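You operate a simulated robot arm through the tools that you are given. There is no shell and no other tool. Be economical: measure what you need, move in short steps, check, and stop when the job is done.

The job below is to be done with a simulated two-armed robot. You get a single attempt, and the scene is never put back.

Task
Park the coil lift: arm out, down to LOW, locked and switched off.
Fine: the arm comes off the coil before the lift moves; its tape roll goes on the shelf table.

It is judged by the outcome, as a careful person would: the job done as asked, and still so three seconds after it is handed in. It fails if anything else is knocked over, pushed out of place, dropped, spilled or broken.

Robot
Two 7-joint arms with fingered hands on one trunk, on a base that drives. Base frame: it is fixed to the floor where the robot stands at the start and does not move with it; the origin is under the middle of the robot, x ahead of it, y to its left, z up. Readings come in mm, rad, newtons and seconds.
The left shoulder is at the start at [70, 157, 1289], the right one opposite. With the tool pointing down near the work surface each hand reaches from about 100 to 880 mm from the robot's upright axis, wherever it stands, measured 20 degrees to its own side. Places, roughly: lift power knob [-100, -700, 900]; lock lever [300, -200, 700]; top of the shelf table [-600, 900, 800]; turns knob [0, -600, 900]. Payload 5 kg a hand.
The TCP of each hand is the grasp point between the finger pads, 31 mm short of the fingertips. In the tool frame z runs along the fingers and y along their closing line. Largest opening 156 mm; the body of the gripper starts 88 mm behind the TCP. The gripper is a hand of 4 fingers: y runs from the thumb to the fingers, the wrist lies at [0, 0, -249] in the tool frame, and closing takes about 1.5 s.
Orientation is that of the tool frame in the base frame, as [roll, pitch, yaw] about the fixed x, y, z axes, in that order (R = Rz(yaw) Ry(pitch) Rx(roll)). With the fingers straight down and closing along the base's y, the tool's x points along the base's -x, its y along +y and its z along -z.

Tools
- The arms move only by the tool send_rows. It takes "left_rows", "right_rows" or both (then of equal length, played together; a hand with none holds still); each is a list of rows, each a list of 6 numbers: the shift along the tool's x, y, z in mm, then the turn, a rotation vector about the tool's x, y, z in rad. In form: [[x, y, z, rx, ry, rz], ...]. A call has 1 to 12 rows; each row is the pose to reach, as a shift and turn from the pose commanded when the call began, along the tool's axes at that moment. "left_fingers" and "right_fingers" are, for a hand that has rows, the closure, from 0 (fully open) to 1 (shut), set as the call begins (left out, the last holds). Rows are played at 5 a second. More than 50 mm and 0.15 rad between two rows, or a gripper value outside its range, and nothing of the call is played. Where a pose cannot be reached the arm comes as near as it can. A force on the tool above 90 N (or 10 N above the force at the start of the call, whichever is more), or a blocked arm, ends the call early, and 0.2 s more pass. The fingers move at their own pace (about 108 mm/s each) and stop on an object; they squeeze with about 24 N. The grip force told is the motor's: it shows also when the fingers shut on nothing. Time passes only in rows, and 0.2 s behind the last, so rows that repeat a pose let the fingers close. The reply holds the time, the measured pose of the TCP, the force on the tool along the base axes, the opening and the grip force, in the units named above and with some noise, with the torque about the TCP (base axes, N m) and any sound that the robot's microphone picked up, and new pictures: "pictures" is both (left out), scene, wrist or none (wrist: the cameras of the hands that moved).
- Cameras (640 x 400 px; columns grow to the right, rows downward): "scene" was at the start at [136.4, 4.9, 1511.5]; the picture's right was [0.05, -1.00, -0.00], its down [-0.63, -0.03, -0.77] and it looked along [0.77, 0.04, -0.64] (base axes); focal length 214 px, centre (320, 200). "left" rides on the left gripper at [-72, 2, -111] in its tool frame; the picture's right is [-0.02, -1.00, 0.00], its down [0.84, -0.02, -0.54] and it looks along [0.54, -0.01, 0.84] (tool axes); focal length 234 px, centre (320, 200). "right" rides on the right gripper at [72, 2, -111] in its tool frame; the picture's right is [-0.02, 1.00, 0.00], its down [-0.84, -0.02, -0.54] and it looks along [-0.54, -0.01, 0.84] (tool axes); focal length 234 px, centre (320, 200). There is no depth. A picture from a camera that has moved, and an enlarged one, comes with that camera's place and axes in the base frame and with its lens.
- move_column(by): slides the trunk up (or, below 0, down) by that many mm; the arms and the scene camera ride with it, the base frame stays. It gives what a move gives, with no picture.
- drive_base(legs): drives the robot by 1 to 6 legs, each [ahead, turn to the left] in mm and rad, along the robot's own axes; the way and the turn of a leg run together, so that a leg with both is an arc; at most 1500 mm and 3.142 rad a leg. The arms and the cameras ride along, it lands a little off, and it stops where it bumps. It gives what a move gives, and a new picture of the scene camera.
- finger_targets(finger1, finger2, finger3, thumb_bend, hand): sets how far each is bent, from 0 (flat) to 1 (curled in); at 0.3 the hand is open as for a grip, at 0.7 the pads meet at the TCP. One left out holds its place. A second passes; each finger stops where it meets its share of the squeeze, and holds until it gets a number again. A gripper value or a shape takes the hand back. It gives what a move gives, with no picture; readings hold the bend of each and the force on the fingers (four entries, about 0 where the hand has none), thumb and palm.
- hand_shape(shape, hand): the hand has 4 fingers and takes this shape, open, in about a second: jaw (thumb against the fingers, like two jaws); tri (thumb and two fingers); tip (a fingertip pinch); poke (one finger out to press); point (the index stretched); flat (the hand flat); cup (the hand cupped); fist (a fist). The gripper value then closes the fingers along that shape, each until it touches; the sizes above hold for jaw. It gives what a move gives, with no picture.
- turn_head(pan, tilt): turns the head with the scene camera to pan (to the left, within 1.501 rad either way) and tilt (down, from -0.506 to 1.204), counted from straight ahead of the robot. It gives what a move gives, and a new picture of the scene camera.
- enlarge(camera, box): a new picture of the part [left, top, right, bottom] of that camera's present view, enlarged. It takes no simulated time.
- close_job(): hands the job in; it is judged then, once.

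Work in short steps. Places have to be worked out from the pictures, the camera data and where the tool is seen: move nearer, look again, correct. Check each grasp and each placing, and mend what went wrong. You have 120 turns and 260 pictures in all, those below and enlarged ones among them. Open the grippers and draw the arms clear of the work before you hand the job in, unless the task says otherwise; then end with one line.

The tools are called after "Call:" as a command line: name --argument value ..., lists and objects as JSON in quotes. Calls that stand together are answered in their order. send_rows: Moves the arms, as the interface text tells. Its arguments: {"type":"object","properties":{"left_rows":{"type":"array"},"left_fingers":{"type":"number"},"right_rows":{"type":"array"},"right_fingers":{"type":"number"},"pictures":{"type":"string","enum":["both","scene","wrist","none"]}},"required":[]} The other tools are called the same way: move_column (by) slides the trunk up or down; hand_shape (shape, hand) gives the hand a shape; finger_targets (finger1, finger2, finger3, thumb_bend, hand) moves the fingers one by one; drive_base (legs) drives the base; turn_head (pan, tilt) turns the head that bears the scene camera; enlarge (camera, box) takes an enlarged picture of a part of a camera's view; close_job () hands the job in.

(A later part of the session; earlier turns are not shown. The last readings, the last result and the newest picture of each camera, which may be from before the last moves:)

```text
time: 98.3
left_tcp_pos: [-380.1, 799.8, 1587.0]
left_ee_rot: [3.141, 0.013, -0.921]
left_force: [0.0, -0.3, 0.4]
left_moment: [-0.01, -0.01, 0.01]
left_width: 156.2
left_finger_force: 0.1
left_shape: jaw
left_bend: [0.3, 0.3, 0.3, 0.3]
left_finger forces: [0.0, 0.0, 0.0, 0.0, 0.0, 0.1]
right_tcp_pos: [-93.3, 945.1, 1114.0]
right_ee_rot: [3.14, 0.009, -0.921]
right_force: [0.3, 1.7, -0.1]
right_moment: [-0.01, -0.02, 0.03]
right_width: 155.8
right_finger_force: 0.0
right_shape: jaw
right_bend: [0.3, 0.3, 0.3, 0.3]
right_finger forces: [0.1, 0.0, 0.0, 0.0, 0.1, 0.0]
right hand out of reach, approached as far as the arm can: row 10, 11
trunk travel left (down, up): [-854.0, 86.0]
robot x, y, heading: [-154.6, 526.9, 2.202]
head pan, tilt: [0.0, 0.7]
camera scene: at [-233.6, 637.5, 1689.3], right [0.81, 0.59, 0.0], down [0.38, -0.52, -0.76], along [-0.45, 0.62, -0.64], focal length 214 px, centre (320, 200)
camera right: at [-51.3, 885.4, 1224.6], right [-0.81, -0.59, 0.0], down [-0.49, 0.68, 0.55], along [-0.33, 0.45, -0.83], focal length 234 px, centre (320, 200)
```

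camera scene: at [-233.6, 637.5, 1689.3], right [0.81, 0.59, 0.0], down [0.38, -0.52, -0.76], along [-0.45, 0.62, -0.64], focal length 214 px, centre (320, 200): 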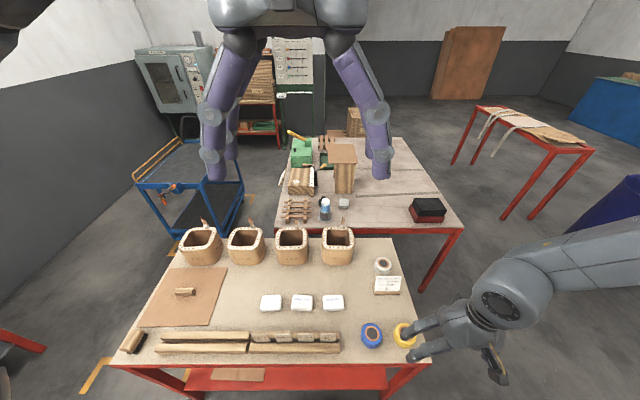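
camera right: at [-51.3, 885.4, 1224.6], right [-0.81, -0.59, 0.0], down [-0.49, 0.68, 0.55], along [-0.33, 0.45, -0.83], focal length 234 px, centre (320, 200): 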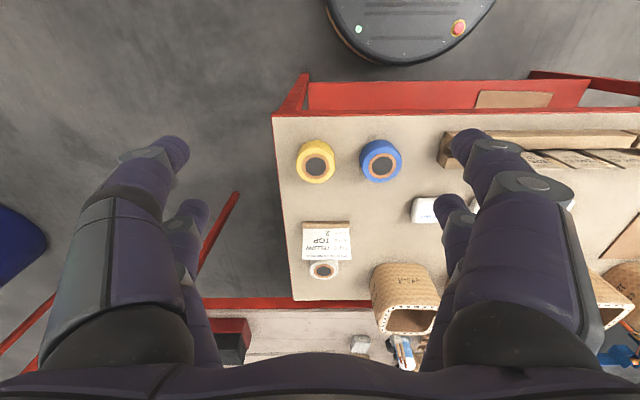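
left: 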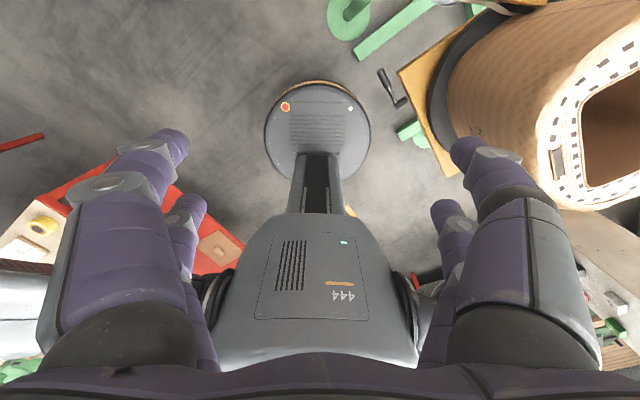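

The roll is safely on the shelf table. I back away and turn toward the lift to inspect the lock lever and panel.

Call:
drive_base --legs '[[-300, 0], [0, -2.85]]'

Call:
turn_head --pan 0.0 --tilt 0.65

Call:
enlarge --camera "scene" --box '[220, 100, 460, 250]'

```text
time: 107.1
left_tcp_pos: [309.8, 74.0, 1586.4]
left_ee_rot: [-3.14, 0.017, 2.459]
left_force: [0.4, -0.6, 0.2]
left_moment: [0.0, 0.02, 0.01]
left_width: 156.0
left_finger_force: 0.0
left_shape: jaw
left_bend: [0.3, 0.3, 0.3, 0.3]
left_finger forces: [0.0, 0.1, 0.1, 0.0, 0.1, 0.0]
right_tcp_pos: [65.2, -135.3, 1115.4]
right_ee_rot: [3.139, 0.012, 2.461]
right_force: [-0.1, -0.2, 0.8]
right_moment: [0.0, -0.02, 0.02]
right_width: 156.0
right_finger_force: 0.0
right_shape: jaw
right_bend: [0.3, 0.3, 0.3, 0.3]
right_finger forces: [0.0, 0.0, 0.1, 0.1, 0.0, 0.0]
trunk travel left (down, up): [-854.0, 86.0]
robot x, y, heading: [24.6, 287.4, -0.697]
head pan, tilt: [0.0, 0.7]
camera scene: at [129.1, 198.3, 1689.5], right [-0.64, -0.77, 0.0], down [-0.49, 0.41, -0.76], along [0.59, -0.49, -0.64], focal length 214 px, centre (320, 200)
```

scene: 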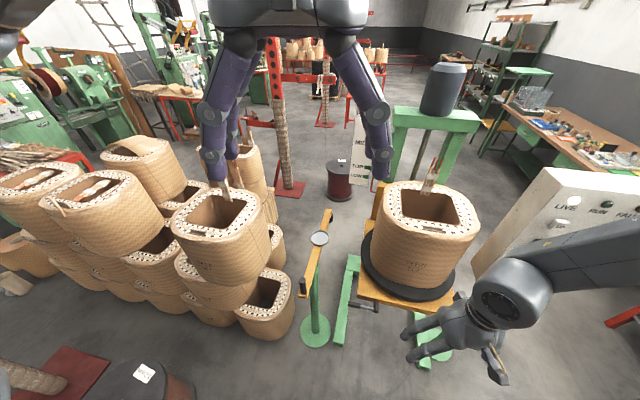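

```text
time: 107.8
left_tcp_pos: [308.7, 73.7, 1585.8]
left_ee_rot: [-3.14, 0.016, 2.46]
left_force: [-0.3, -0.1, 0.4]
left_moment: [-0.04, 0.02, -0.04]
left_width: 155.8
left_finger_force: 0.1
left_shape: jaw
left_bend: [0.3, 0.3, 0.3, 0.3]
left_finger forces: [0.0, 0.0, 0.1, 0.0, 0.0, 0.0]
right_tcp_pos: [65.0, -137.0, 1115.5]
right_ee_rot: [3.14, 0.01, 2.463]
right_force: [0.7, -0.1, 0.2]
right_moment: [0.01, 0.02, -0.01]
right_width: 155.9
right_finger_force: 0.0
right_shape: jaw
right_bend: [0.3, 0.3, 0.3, 0.3]
right_finger forces: [0.1, 0.1, 0.1, 0.0, 0.0, 0.1]
trunk travel left (down, up): [-854.0, 86.0]
robot x, y, heading: [25.9, 283.8, -0.692]
head pan, tilt: [0.0, 0.649]
camera scene: at [130.4, 197.1, 1693.8], right [-0.64, -0.77, 0.0], down [-0.46, 0.39, -0.8], along [0.61, -0.51, -0.6], focal length 214 px, centre (320, 200)
```

scene: 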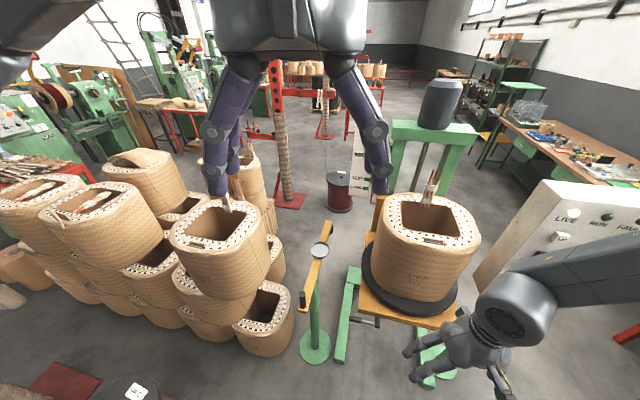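

```text
2.67 times, centred on (340, 175) of scene
camera zoom: at [130.4, 197.1, 1693.8], right [-0.64, -0.77, 0.0], down [-0.46, 0.39, -0.8], along [0.61, -0.51, -0.6], focal length 572 px, centre (267, 267)
```

zoom: 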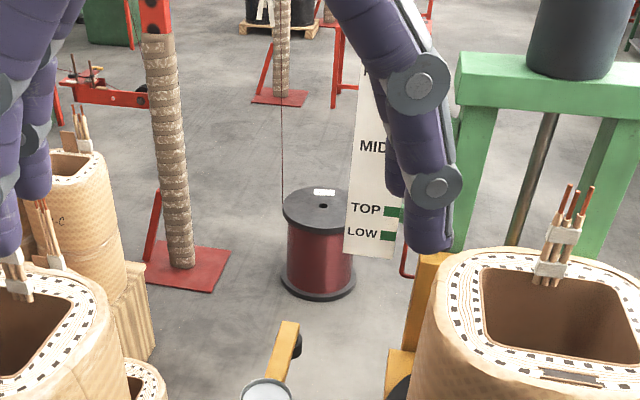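

Arm is well clear of the lift. I enlarge the lock lever area.

Call:
turn_head --pan 0.0 --tilt 1.0

Call:
enlarge --camera "scene" --box '[320, 200, 440, 275]'

Call:
enlarge --camera "right" --box '[0, 0, 640, 400]'

```text
time: 108.6
left_tcp_pos: [309.3, 74.2, 1586.0]
left_ee_rot: [-3.141, 0.018, 2.46]
left_force: [-0.2, 0.2, -0.2]
left_moment: [-0.01, 0.05, -0.03]
left_width: 155.9
left_finger_force: 0.0
left_shape: jaw
left_bend: [0.3, 0.3, 0.3, 0.3]
left_finger forces: [0.0, 0.0, 0.0, 0.0, 0.0, 0.1]
right_tcp_pos: [66.4, -136.4, 1115.0]
right_ee_rot: [3.139, 0.01, 2.462]
right_force: [0.9, -0.5, -0.5]
right_moment: [0.01, 0.02, -0.02]
right_width: 155.8
right_finger_force: 0.1
right_shape: jaw
right_bend: [0.3, 0.3, 0.3, 0.3]
right_finger forces: [0.1, 0.1, 0.0, 0.1, 0.0, 0.1]
trunk travel left (down, up): [-854.0, 86.0]
robot x, y, heading: [23.6, 285.1, -0.7]
head pan, tilt: [0.0, 1.0]
camera scene: at [117.1, 207.9, 1666.2], right [-0.64, -0.77, 0.0], down [-0.65, 0.54, -0.54], along [0.41, -0.35, -0.84], focal length 214 px, centre (320, 200)
```

scene: 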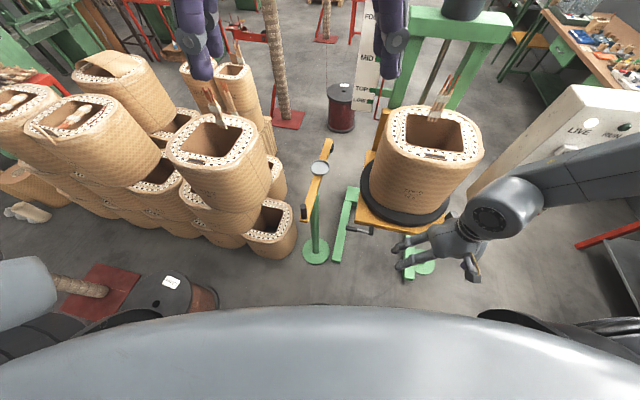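

```text
5.33 times, centred on (380, 238) of scene
camera zoom: at [117.1, 207.9, 1666.2], right [-0.64, -0.77, 0.0], down [-0.65, 0.54, -0.54], along [0.41, -0.35, -0.84], focal length 1144 px, centre (0, 0)
```

zoom: 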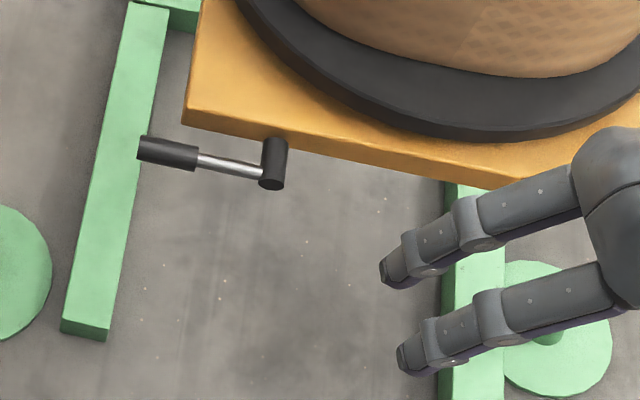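

```text
1.00 times, centred on (320, 200) of right (not enlarged: the box is as wide or as high as the picture)
camera zoom: at [9.3, -89.3, 1224.9], right [0.65, 0.76, 0.0], down [0.63, -0.54, 0.55], along [0.42, -0.36, -0.83], focal length 234 px, centre (320, 200)
```

zoom: 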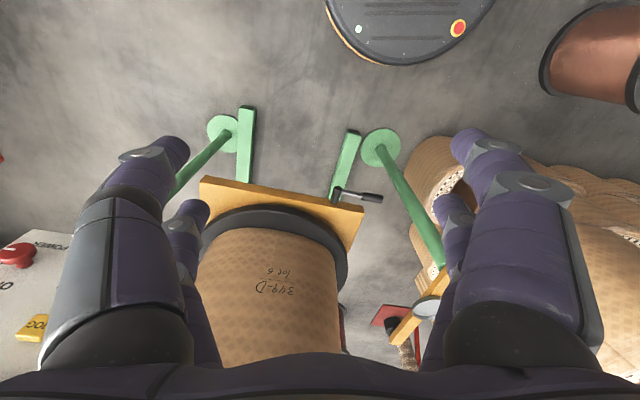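

The lever's hub comes out of the platform's front face, with the lever roughly horizontal. I lower the trunk for a flatter look at face and markings.

Call:
move_column --by -450

Call:
turn_head --pan -0.25 --tilt 0.75

Call:
enlarge --camera "scene" --box '[220, 150, 380, 250]'

```text
refused: -450 is not a number from -400 to 400
```

```text
time: 109.4
left_tcp_pos: [308.5, 74.4, 1586.3]
left_ee_rot: [3.141, 0.015, 2.458]
left_force: [-0.1, 0.2, -0.5]
left_moment: [0.0, -0.02, 0.0]
left_width: 156.0
left_finger_force: 0.1
left_shape: jaw
left_bend: [0.3, 0.3, 0.3, 0.3]
left_finger forces: [0.1, 0.0, 0.1, 0.0, 0.0, 0.0]
right_tcp_pos: [66.3, -134.7, 1115.1]
right_ee_rot: [3.139, 0.01, 2.462]
right_force: [0.2, 0.1, 0.0]
right_moment: [-0.01, 0.0, -0.02]
right_width: 156.0
right_finger_force: 0.0
right_shape: jaw
right_bend: [0.3, 0.3, 0.3, 0.3]
right_finger forces: [0.0, 0.0, 0.0, 0.1, 0.0, 0.0]
trunk travel left (down, up): [-854.0, 86.0]
robot x, y, heading: [25.1, 284.8, -0.697]
head pan, tilt: [-0.25, 0.75]
camera scene: at [112.2, 185.4, 1685.2], right [-0.81, -0.59, 0.0], down [-0.4, 0.55, -0.73], along [0.43, -0.59, -0.68], focal length 214 px, centre (320, 200)
```

scene: 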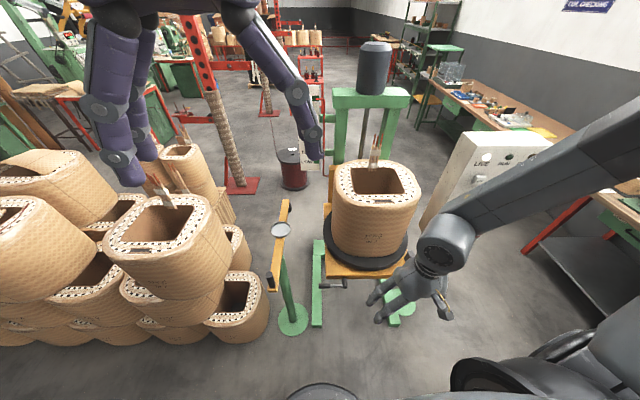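

```text
4.00 times, centred on (300, 200) of scene
camera zoom: at [112.2, 185.4, 1685.2], right [-0.81, -0.59, 0.0], down [-0.4, 0.55, -0.73], along [0.43, -0.59, -0.68], focal length 858 px, centre (400, 200)
```

zoom: 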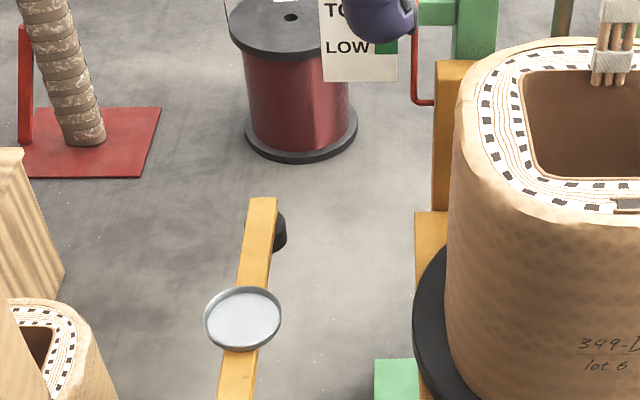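

Call:
move_column --by -400

Call:
turn_head --pan -0.25 --tilt 0.6

Call:
enlarge --camera "scene" --box '[280, 180, 440, 280]'

```text
time: 113.2
left_tcp_pos: [309.2, 73.9, 1186.8]
left_ee_rot: [3.141, 0.015, 2.459]
left_force: [1.1, 0.7, 0.7]
left_moment: [-0.03, 0.03, 0.01]
left_width: 156.1
left_finger_force: 0.0
left_shape: jaw
left_bend: [0.3, 0.3, 0.3, 0.3]
left_finger forces: [0.0, 0.1, 0.0, 0.1, 0.0, 0.0]
right_tcp_pos: [66.0, -135.7, 715.9]
right_ee_rot: [-3.141, 0.01, 2.463]
right_force: [0.4, 0.0, -0.6]
right_moment: [0.01, 0.03, 0.0]
right_width: 156.0
right_finger_force: 0.0
right_shape: jaw
right_bend: [0.3, 0.3, 0.3, 0.3]
right_finger forces: [0.0, 0.0, 0.0, 0.0, 0.0, 0.0]
trunk travel left (down, up): [-454.0, 486.0]
robot x, y, heading: [27.2, 283.6, -0.698]
head pan, tilt: [-0.25, 0.75]
```

```text
time: 113.9
left_tcp_pos: [309.2, 75.8, 1186.2]
left_ee_rot: [-3.141, 0.014, 2.459]
left_force: [0.1, 0.9, -0.5]
left_moment: [-0.04, 0.05, 0.01]
left_width: 155.9
left_finger_force: 0.0
left_shape: jaw
left_bend: [0.3, 0.3, 0.3, 0.3]
left_finger forces: [0.1, 0.0, 0.0, 0.0, 0.0, 0.1]
right_tcp_pos: [66.1, -136.4, 715.6]
right_ee_rot: [3.138, 0.01, 2.463]
right_force: [1.0, 0.0, 0.2]
right_moment: [-0.01, -0.02, -0.02]
right_width: 155.8
right_finger_force: 0.2
right_shape: jaw
right_bend: [0.3, 0.3, 0.3, 0.3]
right_finger forces: [0.0, 0.0, 0.1, 0.0, 0.0, 0.1]
trunk travel left (down, up): [-454.0, 486.0]
robot x, y, heading: [24.8, 283.8, -0.697]
head pan, tilt: [-0.25, 0.6]
camera scene: at [115.4, 181.0, 1298.1], right [-0.81, -0.58, 0.0], down [-0.33, 0.46, -0.82], along [0.48, -0.67, -0.57], focal length 214 px, centre (320, 200)
```

scene: 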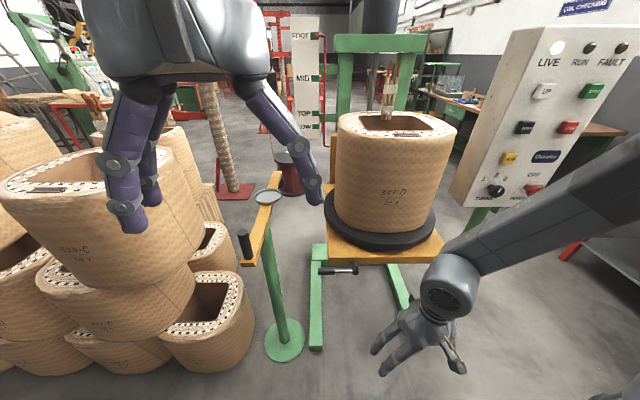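

```text
4.00 times, centred on (360, 230) of scene
camera zoom: at [115.4, 181.0, 1298.1], right [-0.81, -0.58, 0.0], down [-0.33, 0.46, -0.82], along [0.48, -0.67, -0.57], focal length 858 px, centre (160, 80)
```

zoom: 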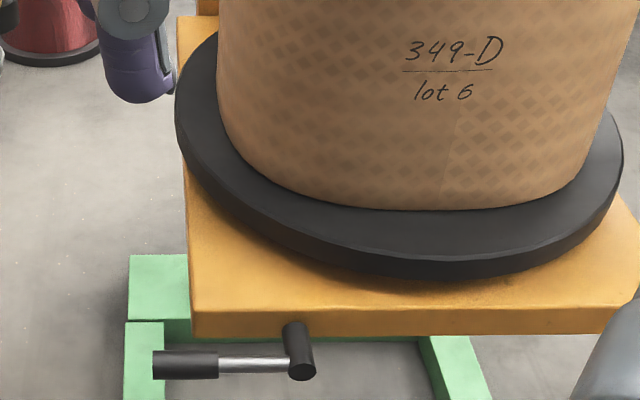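

I zoom on the lever, the panel and the board from this viewpoint.

Call:
enlarge --camera "scene" --box '[308, 250, 372, 290]'

Call:
enlarge --camera "scene" --box '[445, 20, 640, 210]'

Call:
enlarge --camera "scene" --box '[270, 10, 430, 140]'

```text
10.00 times, centred on (340, 270) of scene
camera zoom: at [115.4, 181.0, 1298.1], right [-0.81, -0.58, 0.0], down [-0.33, 0.46, -0.82], along [0.48, -0.67, -0.57], focal length 2145 px, centre (120, -500)
```

zoom: 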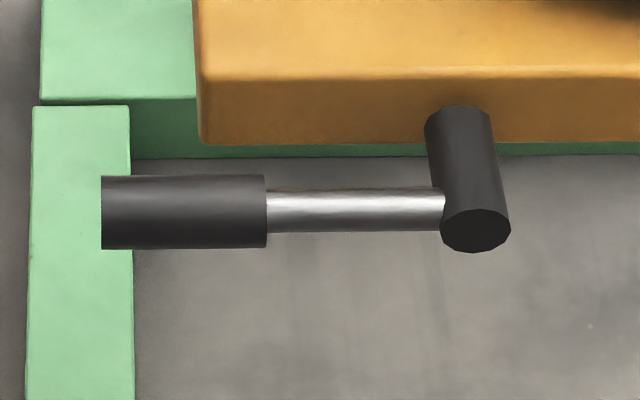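

```text
2.11 times, centred on (542, 115) of scene
camera zoom: at [115.4, 181.0, 1298.1], right [-0.81, -0.58, 0.0], down [-0.33, 0.46, -0.82], along [0.48, -0.67, -0.57], focal length 452 px, centre (-148, 379)
```

zoom: 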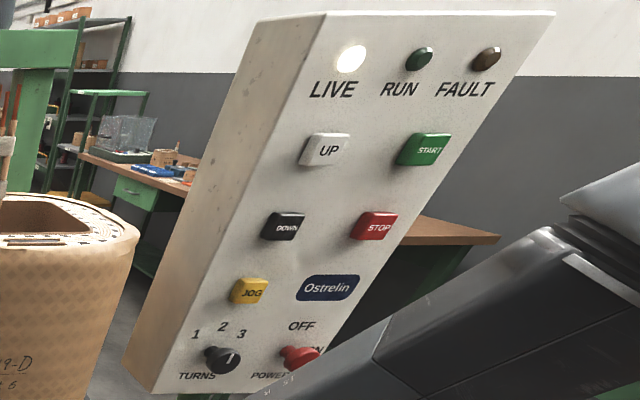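

```text
3.08 times, centred on (350, 75) of scene
camera zoom: at [115.4, 181.0, 1298.1], right [-0.81, -0.58, 0.0], down [-0.33, 0.46, -0.82], along [0.48, -0.67, -0.57], focal length 660 px, centre (228, 585)
```

zoom: 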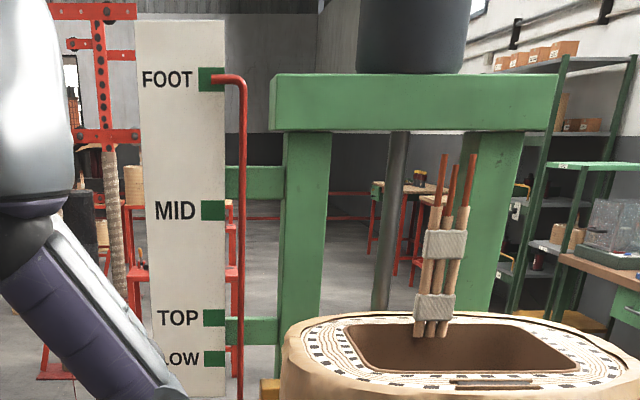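

Panel geometry worked out: DOWN ≈ (11,-628,1128), TURNS ≈ (5,-632,927), POWER ≈ (-92,-709,924), face normal ≈ (-0.62, 0.78). I raise the trunk and drive in front of the panel.

Call:
move_column --by 230

Call:
drive_base --legs '[[0, -1.577], [438, 0], [0, 1.37]]'

Call:
turn_head --pan 0.0 --tilt 0.4

```text
time: 116.3
left_tcp_pos: [309.2, 73.4, 1416.7]
left_ee_rot: [-3.14, 0.015, 2.459]
left_force: [0.9, 0.2, 1.0]
left_moment: [-0.01, 0.0, 0.02]
left_width: 155.8
left_finger_force: 0.1
left_shape: jaw
left_bend: [0.3, 0.3, 0.3, 0.3]
left_finger forces: [0.0, 0.0, 0.1, 0.0, 0.1, 0.0]
right_tcp_pos: [65.7, -136.2, 945.9]
right_ee_rot: [3.139, 0.009, 2.463]
right_force: [0.4, 0.1, 0.7]
right_moment: [-0.01, 0.01, 0.02]
right_width: 156.0
right_finger_force: 0.0
right_shape: jaw
right_bend: [0.3, 0.3, 0.3, 0.3]
right_finger forces: [0.0, 0.0, 0.0, 0.0, 0.1, 0.0]
trunk travel left (down, up): [-684.0, 256.0]
robot x, y, heading: [25.8, 288.4, -0.697]
head pan, tilt: [-0.25, 0.6]
```

```text
time: 126.3
left_tcp_pos: [-20.0, -315.4, 1416.5]
left_ee_rot: [-3.14, 0.014, 2.292]
left_force: [-0.6, -0.7, 0.4]
left_moment: [-0.01, -0.03, 0.0]
left_width: 156.2
left_finger_force: 0.0
left_shape: jaw
left_bend: [0.3, 0.3, 0.3, 0.3]
left_finger forces: [0.1, 0.0, 0.1, 0.1, 0.0, 0.0]
right_tcp_pos: [-294.2, -481.4, 945.9]
right_ee_rot: [3.139, 0.01, 2.294]
right_force: [0.0, -0.5, 0.0]
right_moment: [0.0, 0.0, -0.01]
right_width: 155.9
right_finger_force: 0.1
right_shape: jaw
right_bend: [0.3, 0.3, 0.3, 0.3]
right_finger forces: [0.0, 0.1, 0.0, 0.0, 0.1, 0.0]
trunk travel left (down, up): [-684.0, 256.0]
robot x, y, heading: [-265.5, -61.0, -0.87]
head pan, tilt: [-0.25, 0.6]
camera scene: at [-192.7, -178.1, 1528.1], right [-0.9, -0.44, 0.0], down [-0.25, 0.51, -0.82], along [0.36, -0.74, -0.57], focal length 214 px, centre (320, 200)
```

scene: 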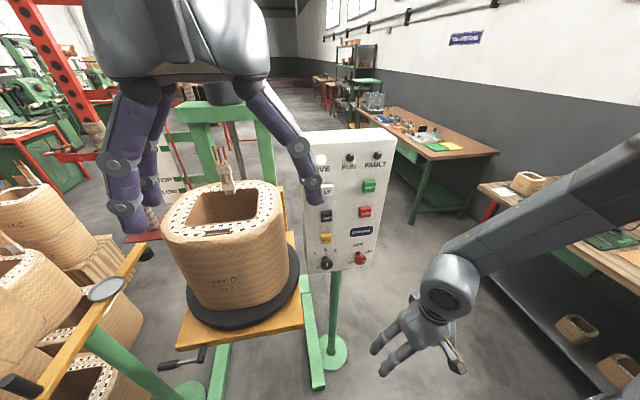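

```text
time: 127.1
left_tcp_pos: [-18.7, -315.7, 1417.1]
left_ee_rot: [3.141, 0.016, 2.293]
left_force: [-0.1, 0.4, 0.5]
left_moment: [0.01, 0.04, 0.03]
left_width: 156.0
left_finger_force: 0.0
left_shape: jaw
left_bend: [0.3, 0.3, 0.3, 0.3]
left_finger forces: [0.0, 0.0, 0.0, 0.0, 0.0, 0.0]
right_tcp_pos: [-294.1, -482.4, 944.8]
right_ee_rot: [3.139, 0.009, 2.294]
right_force: [-0.3, -0.1, 0.1]
right_moment: [-0.03, -0.01, 0.01]
right_width: 155.7
right_finger_force: 0.1
right_shape: jaw
right_bend: [0.3, 0.3, 0.3, 0.3]
right_finger forces: [0.0, 0.0, 0.0, 0.0, 0.0, 0.0]
trunk travel left (down, up): [-684.0, 256.0]
robot x, y, heading: [-262.0, -59.7, -0.86]
head pan, tilt: [0.0, 0.4]
camera scene: at [-171.2, -169.0, 1546.3], right [-0.76, -0.65, 0.0], down [-0.25, 0.3, -0.92], along [0.6, -0.7, -0.39], focal length 214 px, centre (320, 200)
```

scene: 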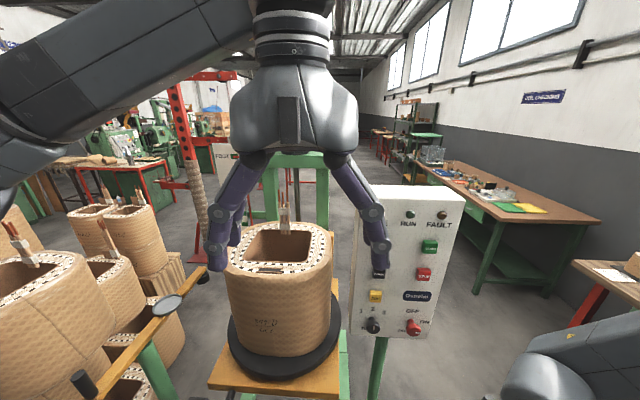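

I back up 200 mm for arm room, and move the left hand up and aside out of the view.

Call:
drive_base --legs '[[-200, 0]]'

Call:
send_rows --left_rows '[[10, 40, 0, 0, 0, 0], [20, 80, 0, 0, 0, 0], [30, 120, 0, 0, 0, 0], [40, 160, 0, 0, 0, 0], [50, 200, 0, 0, 0, 0], [60, 240, 0, 0, 0, 0]]' --pictures "none"

Call:
hand_shape --hand "right" --shape "poke"

Call:
turn_head --pan -0.15 --tilt 0.45

```text
time: 128.7
left_tcp_pos: [-148.8, -161.6, 1417.2]
left_ee_rot: [3.141, 0.013, 2.296]
left_force: [-0.2, -0.4, -0.2]
left_moment: [0.0, 0.0, 0.0]
left_width: 156.1
left_finger_force: 0.0
left_shape: jaw
left_bend: [0.3, 0.3, 0.3, 0.3]
left_finger forces: [0.1, 0.0, 0.0, 0.0, 0.1, 0.0]
right_tcp_pos: [-423.8, -330.5, 945.1]
right_ee_rot: [3.14, 0.01, 2.295]
right_force: [-0.5, -0.7, 0.5]
right_moment: [0.03, 0.01, -0.01]
right_width: 156.0
right_finger_force: 0.1
right_shape: jaw
right_bend: [0.3, 0.3, 0.3, 0.3]
right_finger forces: [0.0, 0.1, 0.0, 0.0, 0.0, 0.0]
trunk travel left (down, up): [-684.0, 256.0]
robot x, y, heading: [-395.6, 88.1, -0.862]
head pan, tilt: [0.0, 0.4]
camera scene: at [-301.5, -16.2, 1546.1], right [-0.76, -0.65, 0.0], down [-0.25, 0.3, -0.92], along [0.6, -0.7, -0.39], focal length 214 px, centre (320, 200)
```

scene: 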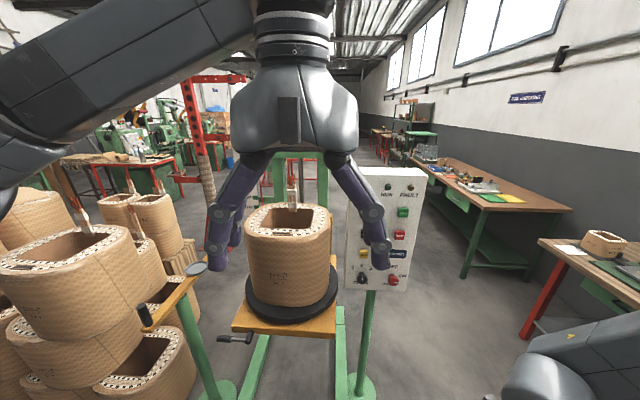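

```text
time: 130.1
left_tcp_pos: [-29.2, 12.6, 1402.5]
left_ee_rot: [-3.14, 0.017, 2.292]
left_force: [-0.8, -0.1, 0.7]
left_moment: [-0.01, -0.02, 0.01]
left_width: 156.0
left_finger_force: 0.1
left_shape: jaw
left_bend: [0.3, 0.3, 0.3, 0.3]
left_finger forces: [0.0, 0.0, 0.1, 0.1, 0.0, 0.1]
left hand out of reach, approached as far as the arm can: row 5, 6
right_tcp_pos: [-425.2, -327.0, 944.9]
right_ee_rot: [3.14, 0.011, 2.297]
right_force: [-0.3, -0.1, 0.4]
right_moment: [-0.02, -0.02, 0.01]
right_width: 156.1
right_finger_force: 0.1
right_shape: jaw
right_bend: [0.3, 0.3, 0.3, 0.3]
right_finger forces: [0.0, 0.0, 0.0, 0.0, 0.0, 0.1]
trunk travel left (down, up): [-684.0, 256.0]
robot x, y, heading: [-393.9, 92.9, -0.86]
head pan, tilt: [0.0, 0.4]
```

```text
time: 131.0
left_tcp_pos: [-27.8, 8.5, 1401.2]
left_ee_rot: [-3.14, 0.015, 2.294]
left_force: [0.2, -0.5, 0.7]
left_moment: [-0.03, 0.0, 0.0]
left_width: 155.8
left_finger_force: 0.1
left_shape: jaw
left_bend: [0.3, 0.3, 0.3, 0.3]
left_finger forces: [0.0, 0.0, 0.0, 0.0, 0.1, 0.1]
right_tcp_pos: [-425.2, -329.6, 945.5]
right_ee_rot: [3.14, 0.009, 2.296]
right_force: [0.6, 0.1, 0.9]
right_moment: [0.02, -0.02, 0.02]
right_width: 0.0
right_finger_force: 0.0
right_shape: poke
right_bend: [1.0, 1.0, 1.0, 0.32]
right_finger forces: [0.0, 0.0, 0.0, 0.0, 0.0, 0.0]
trunk travel left (down, up): [-684.0, 256.0]
robot x, y, heading: [-395.9, 92.9, -0.863]
head pan, tilt: [0.0, 0.4]
```

```text
time: 131.7
left_tcp_pos: [-27.4, 9.6, 1402.0]
left_ee_rot: [-3.14, 0.017, 2.295]
left_force: [0.3, -0.3, -0.4]
left_moment: [0.02, 0.02, 0.0]
left_width: 156.0
left_finger_force: 0.1
left_shape: jaw
left_bend: [0.3, 0.3, 0.3, 0.3]
left_finger forces: [0.0, 0.0, 0.0, 0.1, 0.1, 0.0]
right_tcp_pos: [-424.3, -329.3, 946.2]
right_ee_rot: [3.139, 0.01, 2.297]
right_force: [-0.2, -0.7, 0.0]
right_moment: [0.02, 0.02, 0.01]
right_width: 0.1
right_finger_force: 0.0
right_shape: poke
right_bend: [1.0, 1.0, 1.0, 0.32]
right_finger forces: [0.0, 0.0, 0.0, 0.0, 0.0, 0.0]
trunk travel left (down, up): [-684.0, 256.0]
robot x, y, heading: [-399.7, 94.0, -0.864]
head pan, tilt: [-0.15, 0.45]
camera scene: at [-314.2, -22.2, 1541.7], right [-0.85, -0.53, 0.0], down [-0.23, 0.37, -0.9], along [0.48, -0.76, -0.43], focal length 214 px, centre (320, 200)
```

scene: 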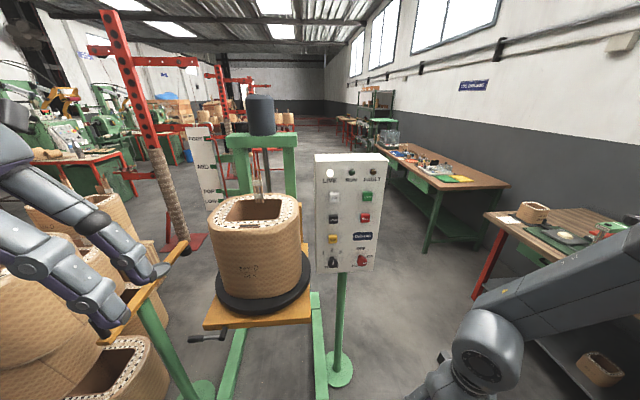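

The panel is now fully visible. I check the poking hand with the wrist camera.

Call:
enlarge --camera "right" --box '[0, 0, 640, 400]'

Call:
enlarge --camera "scene" --box '[290, 140, 418, 280]'

```text
1.00 times, centred on (320, 200) of right (not enlarged: the box is as wide or as high as the picture)
camera zoom: at [-472.6, -273.0, 1054.9], right [0.76, 0.65, 0.0], down [0.54, -0.64, 0.55], along [0.36, -0.42, -0.83], focal length 234 px, centre (320, 200)
```

zoom: 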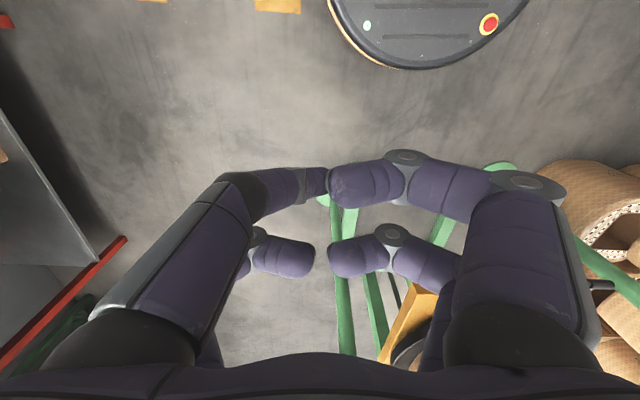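

```text
2.86 times, centred on (354, 210) of scene
camera zoom: at [-314.2, -22.2, 1541.7], right [-0.85, -0.53, 0.0], down [-0.23, 0.37, -0.9], along [0.48, -0.76, -0.43], focal length 613 px, centre (223, 171)
```

zoom: 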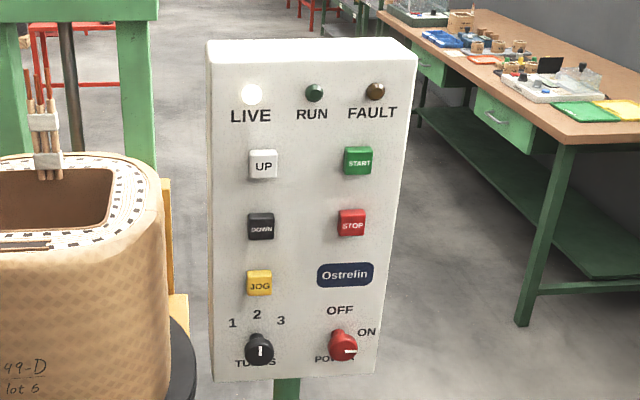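

In poke the thumb-side finger stays extended near the tool axis. I bring the hand up in front of DOWN while turning it horizontal toward the panel, stopping well short.

Call:
send_rows --right_rows '[[-26.8, 11.6, -15.2, 0, -0.131, 0], [-53.5, 23.2, -30.3, 0, -0.262, 0], [-80.3, 34.8, -45.5, 0, -0.393, 0], [-107, 46.3, -60.7, 0, -0.524, 0], [-133.8, 57.9, -75.8, 0, -0.655, 0], [-160.5, 69.5, -91, 0, -0.785, 0], [-187.3, 81.1, -106.2, 0, -0.916, 0], [-214, 92.7, -121.3, 0, -1.047, 0], [-240.8, 104.3, -136.5, 0, -1.178, 0], [-267.5, 115.8, -151.7, 0, -1.309, 0], [-294.3, 127.4, -166.8, 0, -1.44, 0], [-321, 139, -182, 0, -1.571, 0]]'

```text
time: 134.3
left_tcp_pos: [-27.0, 10.3, 1402.2]
left_ee_rot: [-3.139, 0.016, 2.295]
left_force: [-0.1, -0.5, 0.4]
left_moment: [-0.02, 0.01, 0.02]
left_width: 156.3
left_finger_force: 0.0
left_shape: jaw
left_bend: [0.3, 0.3, 0.3, 0.3]
left_finger forces: [0.0, 0.1, 0.0, 0.1, 0.0, 0.0]
right_tcp_pos: [-158.6, -517.4, 1244.6]
right_ee_rot: [-3.01, 1.46, 2.449]
right_force: [0.3, 0.8, 0.3]
right_moment: [0.0, -0.03, -0.02]
right_width: 0.2
right_finger_force: 0.0
right_shape: poke
right_bend: [1.0, 1.0, 1.0, 0.32]
right_finger forces: [0.0, 0.0, 0.0, 0.0, 0.0, 0.1]
right hand out of reach, approached as far as the arm can: row 1, 2, 3, 4, 5, 6, 7, 8, 9, 10, 11, 12
trunk travel left (down, up): [-684.0, 256.0]
robot x, y, heading: [-393.7, 91.6, -0.863]
head pan, tilt: [-0.15, 0.45]
camera scene: at [-314.3, -22.0, 1541.7], right [-0.85, -0.53, 0.0], down [-0.23, 0.37, -0.9], along [0.48, -0.76, -0.44], focal length 214 px, centre (320, 200)
camera right: at [-238.3, -429.3, 1183.6], right [0.74, 0.68, 0.01], down [-0.31, 0.33, 0.89], along [0.6, -0.66, 0.45], focal length 234 px, centre (320, 200)
```

scene: 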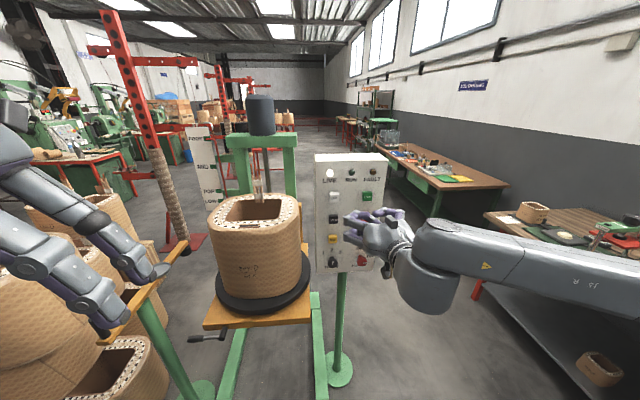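
right: 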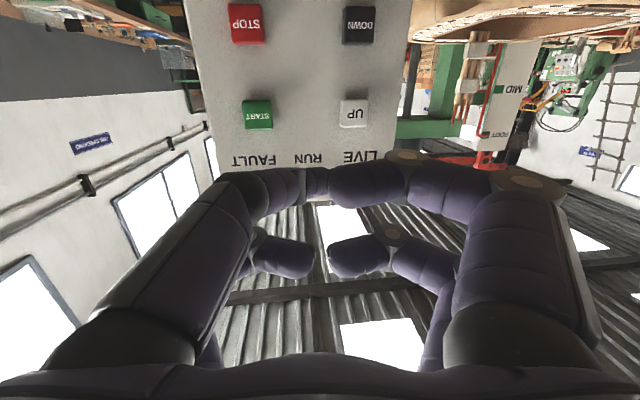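

The hand is now horizontal in front of the panel, but high and to the right. I correct toward DOWN's height and align the pointing direction.

Call:
send_rows --right_rows '[[29, 16, 4, 0.02, -0.026, 0], [58, 32, 9, 0.035, -0.052, 0], [87, 48, 13, 0.05, -0.078, 0], [116, 64, 18, 0.07, -0.103, 0]]'

Call:
enlarge --camera "scene" --box '[300, 150, 428, 280]'

```text
time: 135.3
left_tcp_pos: [-27.3, 9.9, 1402.0]
left_ee_rot: [-3.139, 0.016, 2.294]
left_force: [0.4, 0.3, 0.3]
left_moment: [-0.03, 0.0, -0.03]
left_width: 156.2
left_finger_force: 0.1
left_shape: jaw
left_bend: [0.3, 0.3, 0.3, 0.3]
left_finger forces: [0.0, 0.0, 0.0, 0.1, 0.0, 0.1]
right_tcp_pos: [-152.4, -511.4, 1262.8]
right_ee_rot: [-2.603, 1.475, 2.806]
right_force: [-0.2, -0.2, -0.2]
right_moment: [-0.02, 0.01, 0.01]
right_width: 0.0
right_finger_force: 0.2
right_shape: poke
right_bend: [1.0, 1.0, 1.0, 0.32]
right_finger forces: [0.0, 0.0, 0.1, 0.0, 0.1, 0.0]
right hand out of reach, approached as far as the arm can: row 1, 2, 3, 4
trunk travel left (down, up): [-684.0, 256.0]
robot x, y, heading: [-397.9, 94.7, -0.865]
head pan, tilt: [-0.15, 0.45]
camera scene: at [-313.3, -22.0, 1541.6], right [-0.85, -0.53, 0.0], down [-0.23, 0.37, -0.9], along [0.48, -0.76, -0.44], focal length 214 px, centre (320, 200)
camera right: at [-228.0, -424.0, 1198.6], right [0.77, 0.64, -0.03], down [-0.29, 0.38, 0.88], along [0.58, -0.67, 0.47], focal length 234 px, centre (320, 200)
```

scene: 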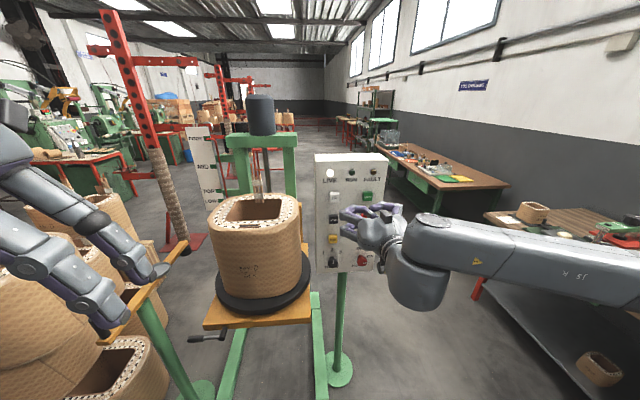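
right: 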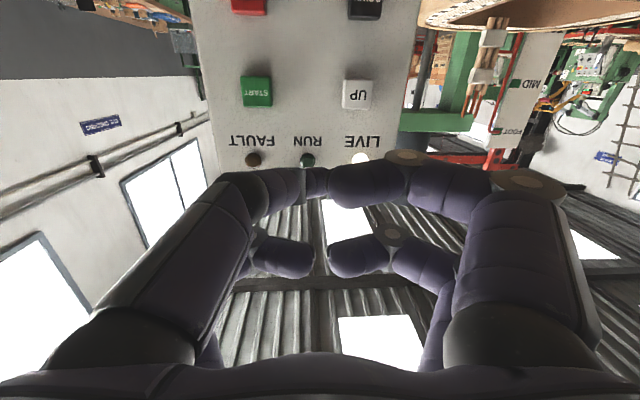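

```text
3.08 times, centred on (364, 215) of scene
camera zoom: at [-313.3, -22.0, 1541.6], right [-0.85, -0.53, 0.0], down [-0.23, 0.37, -0.9], along [0.48, -0.76, -0.44], focal length 660 px, centre (185, 154)
```

zoom: 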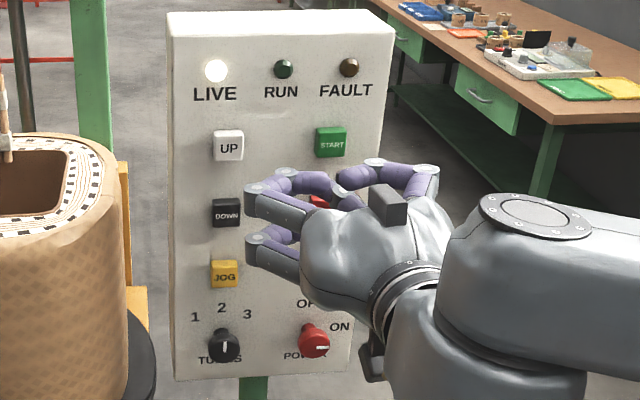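

"Poke" leaves no finger clearly ahead of the knuckles. I try "point" here (190 mm off the face) and look.

Call:
hand_shape --hand "right" --shape "point"

Call:
enlarge --camera "scene" --box '[300, 150, 428, 280]'

Call:
enlarge --camera "right" --box '[0, 0, 640, 400]'

```text
time: 136.2
left_tcp_pos: [-29.1, 9.3, 1402.0]
left_ee_rot: [3.14, 0.016, 2.294]
left_force: [0.1, -0.7, -0.6]
left_moment: [-0.02, 0.02, -0.01]
left_width: 155.9
left_finger_force: 0.0
left_shape: jaw
left_bend: [0.3, 0.3, 0.3, 0.3]
left_finger forces: [0.0, 0.0, 0.0, 0.0, 0.1, 0.1]
right_tcp_pos: [-152.5, -512.4, 1262.2]
right_ee_rot: [-2.612, 1.474, 2.801]
right_force: [0.2, 0.2, -0.1]
right_moment: [-0.01, 0.01, 0.0]
right_width: 0.0
right_finger_force: 0.0
right_shape: point
right_bend: [0.7, 0.99, 1.0, 0.33]
right_finger forces: [0.0, 0.1, 0.0, 0.0, 0.0, 0.0]
trunk travel left (down, up): [-684.0, 256.0]
robot x, y, heading: [-398.4, 91.1, -0.862]
head pan, tilt: [-0.15, 0.45]
```

```text
3.08 times, centred on (364, 215) of scene
camera zoom: at [-314.4, -22.6, 1541.7], right [-0.85, -0.53, 0.0], down [-0.23, 0.37, -0.9], along [0.48, -0.76, -0.44], focal length 660 px, centre (185, 154)
```

zoom: 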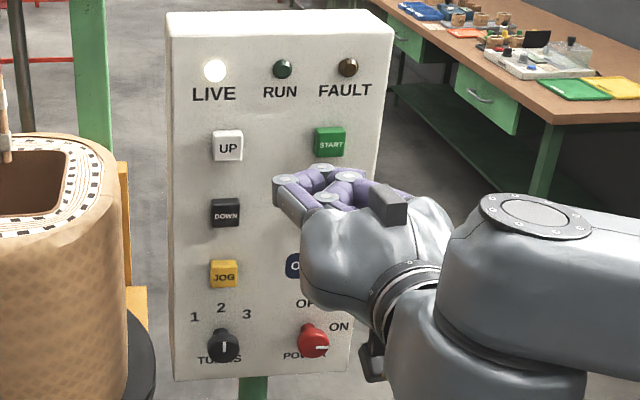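

```text
1.00 times, centred on (320, 200) of right (not enlarged: the box is as wide or as high as the picture)
camera zoom: at [-228.9, -424.4, 1198.5], right [0.77, 0.64, -0.02], down [-0.29, 0.38, 0.88], along [0.58, -0.67, 0.47], focal length 234 px, centre (320, 200)
```

zoom: 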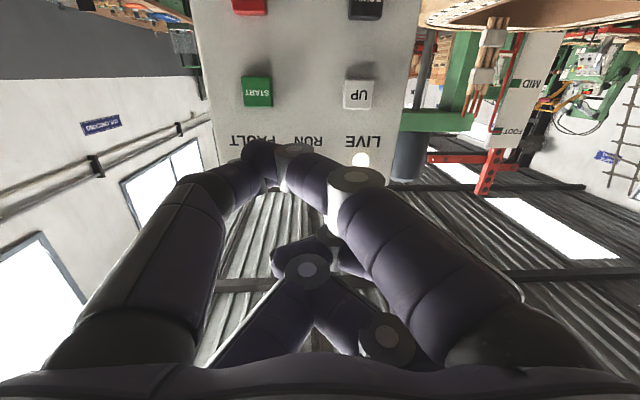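

I'll set the fingers individually: index straight, the others curled.

Call:
finger_targets --hand "right" --finger1 0.1 --finger2 1 --finger3 1 --thumb_bend 0.9

Call:
enlarge --camera "scene" --box '[300, 150, 428, 280]'

Call:
enlarge --camera "right" --box '[0, 0, 640, 400]'

```text
time: 137.2
left_tcp_pos: [-28.0, 9.9, 1401.7]
left_ee_rot: [-3.141, 0.018, 2.294]
left_force: [0.0, 0.3, -0.4]
left_moment: [-0.02, -0.03, -0.01]
left_width: 155.9
left_finger_force: 0.0
left_shape: jaw
left_bend: [0.3, 0.3, 0.3, 0.3]
left_finger forces: [0.1, 0.0, 0.0, 0.0, 0.0, 0.1]
right_tcp_pos: [-152.8, -512.8, 1262.5]
right_ee_rot: [-2.611, 1.475, 2.803]
right_force: [-0.5, -0.4, 0.3]
right_moment: [0.03, -0.01, -0.02]
right_width: 0.7
right_finger_force: 0.0
right_shape: fingers
right_bend: [0.98, 0.9, 1.0, 0.84]
right_finger forces: [0.0, 0.1, 0.0, 0.0, 0.1, 0.0]
trunk travel left (down, up): [-684.0, 256.0]
robot x, y, heading: [-393.3, 93.2, -0.855]
head pan, tilt: [-0.15, 0.45]
```

```text
3.08 times, centred on (364, 215) of scene
camera zoom: at [-314.2, -22.4, 1541.7], right [-0.85, -0.53, 0.0], down [-0.23, 0.37, -0.9], along [0.48, -0.76, -0.44], focal length 660 px, centre (185, 154)
```

zoom: 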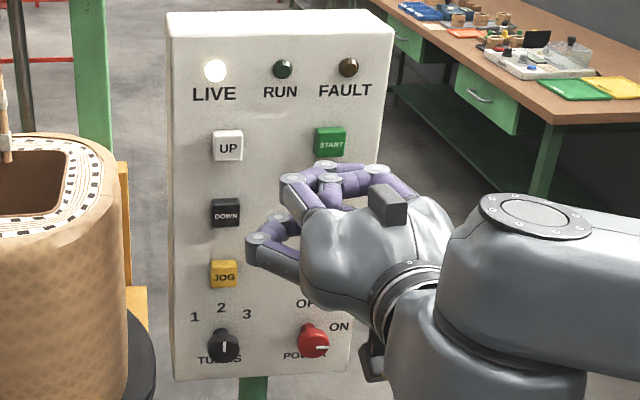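

```text
1.00 times, centred on (320, 200) of right (not enlarged: the box is as wide or as high as the picture)
camera zoom: at [-228.7, -424.2, 1198.6], right [0.77, 0.64, -0.02], down [-0.29, 0.38, 0.88], along [0.58, -0.67, 0.47], focal length 234 px, centre (320, 200)
```

zoom: 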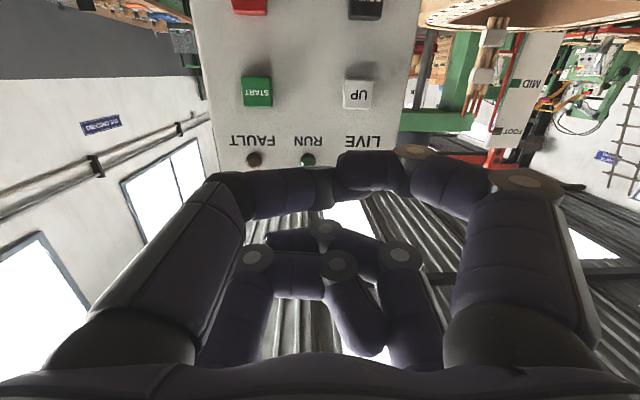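

Readings don't match the targets yet; I command again and re-read.

Call:
finger_targets --hand "right" --finger1 0.1 --finger2 1 --finger3 1 --thumb_bend 0.3

Call:
finger_targets --hand "right" --finger1 0.1

Call:
enlarge --camera "right" --box '[0, 0, 640, 400]'

```text
time: 138.2
left_tcp_pos: [-28.0, 9.8, 1401.9]
left_ee_rot: [-3.139, 0.016, 2.295]
left_force: [-0.4, 0.2, 0.3]
left_moment: [-0.03, 0.03, 0.0]
left_width: 155.8
left_finger_force: 0.1
left_shape: jaw
left_bend: [0.3, 0.3, 0.3, 0.3]
left_finger forces: [0.0, 0.1, 0.1, 0.0, 0.0, 0.0]
right_tcp_pos: [-151.9, -511.9, 1261.4]
right_ee_rot: [-2.607, 1.473, 2.801]
right_force: [-0.1, 0.0, -0.2]
right_moment: [0.01, -0.03, 0.0]
right_width: 184.3
right_finger_force: 0.0
right_shape: fingers
right_bend: [0.1, 0.9, 1.0, 0.3]
right_finger forces: [0.0, 0.0, 0.0, 0.1, 0.1, 0.0]
trunk travel left (down, up): [-684.0, 256.0]
robot x, y, heading: [-395.4, 92.5, -0.863]
head pan, tilt: [-0.15, 0.45]
```

```text
time: 139.2
left_tcp_pos: [-26.9, 9.6, 1400.6]
left_ee_rot: [-3.139, 0.017, 2.295]
left_force: [0.8, 0.7, 0.7]
left_moment: [0.0, 0.01, 0.01]
left_width: 156.1
left_finger_force: 0.1
left_shape: jaw
left_bend: [0.3, 0.3, 0.3, 0.3]
left_finger forces: [0.1, 0.0, 0.0, 0.0, 0.0, 0.1]
right_tcp_pos: [-151.6, -511.1, 1263.0]
right_ee_rot: [-2.611, 1.475, 2.803]
right_force: [-1.7, -0.7, 0.4]
right_moment: [-0.02, 0.0, 0.02]
right_width: 184.5
right_finger_force: 0.0
right_shape: fingers
right_bend: [0.1, 0.9, 1.0, 0.3]
right_finger forces: [0.1, 0.1, 0.0, 0.0, 0.0, 0.1]
trunk travel left (down, up): [-684.0, 256.0]
robot x, y, heading: [-394.0, 95.7, -0.865]
head pan, tilt: [-0.15, 0.45]
```

```text
1.00 times, centred on (320, 200) of right (not enlarged: the box is as wide or as high as the picture)
camera zoom: at [-228.7, -424.3, 1198.6], right [0.77, 0.64, -0.02], down [-0.29, 0.38, 0.88], along [0.58, -0.67, 0.47], focal length 234 px, centre (320, 200)
```

zoom: 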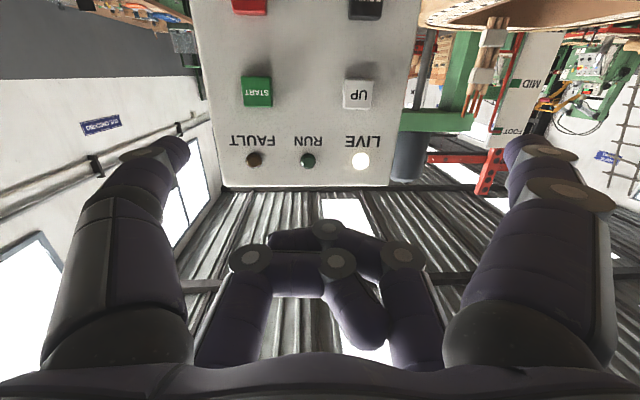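

Finger 1 is now straight, on the +y side. I curl the thumb away and view from the scene camera.

Call:
finger_targets --hand "right" --thumb_bend 0.9 --finger1 0.2

Call:
enlarge --camera "scene" --box '[300, 150, 428, 280]'

Call:
enlarge --camera "right" --box '[0, 0, 640, 400]'

```text
time: 140.2
left_tcp_pos: [-27.9, 10.0, 1401.3]
left_ee_rot: [-3.141, 0.014, 2.294]
left_force: [0.1, -0.6, 0.4]
left_moment: [-0.03, 0.01, -0.01]
left_width: 155.9
left_finger_force: 0.2
left_shape: jaw
left_bend: [0.3, 0.3, 0.3, 0.3]
left_finger forces: [0.1, 0.1, 0.2, 0.0, 0.0, 0.0]
right_tcp_pos: [-152.6, -512.7, 1263.5]
right_ee_rot: [-2.609, 1.476, 2.802]
right_force: [0.3, -0.8, 0.4]
right_moment: [0.01, -0.01, 0.01]
right_width: 63.1
right_finger_force: 0.0
right_shape: fingers
right_bend: [0.2, 0.9, 1.0, 0.9]
right_finger forces: [0.0, 0.0, 0.1, 0.0, 0.0, 0.0]
trunk travel left (down, up): [-684.0, 256.0]
robot x, y, heading: [-395.5, 93.9, -0.864]
head pan, tilt: [-0.15, 0.45]
```

```text
3.08 times, centred on (364, 215) of scene
camera zoom: at [-314.2, -22.4, 1541.7], right [-0.85, -0.53, 0.0], down [-0.23, 0.37, -0.9], along [0.48, -0.76, -0.44], focal length 660 px, centre (185, 154)
```

zoom: 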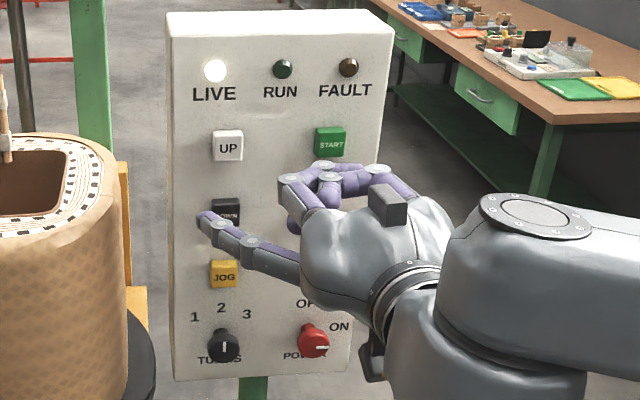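

```text
1.00 times, centred on (320, 200) of right (not enlarged: the box is as wide or as high as the picture)
camera zoom: at [-228.7, -424.3, 1198.6], right [0.77, 0.64, -0.02], down [-0.29, 0.38, 0.88], along [0.58, -0.67, 0.47], focal length 234 px, centre (320, 200)
```

zoom: 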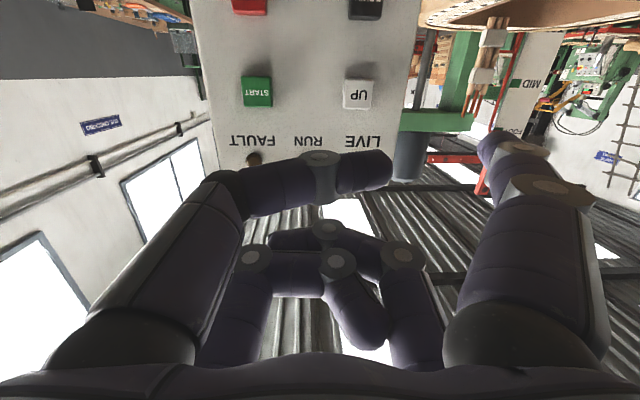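

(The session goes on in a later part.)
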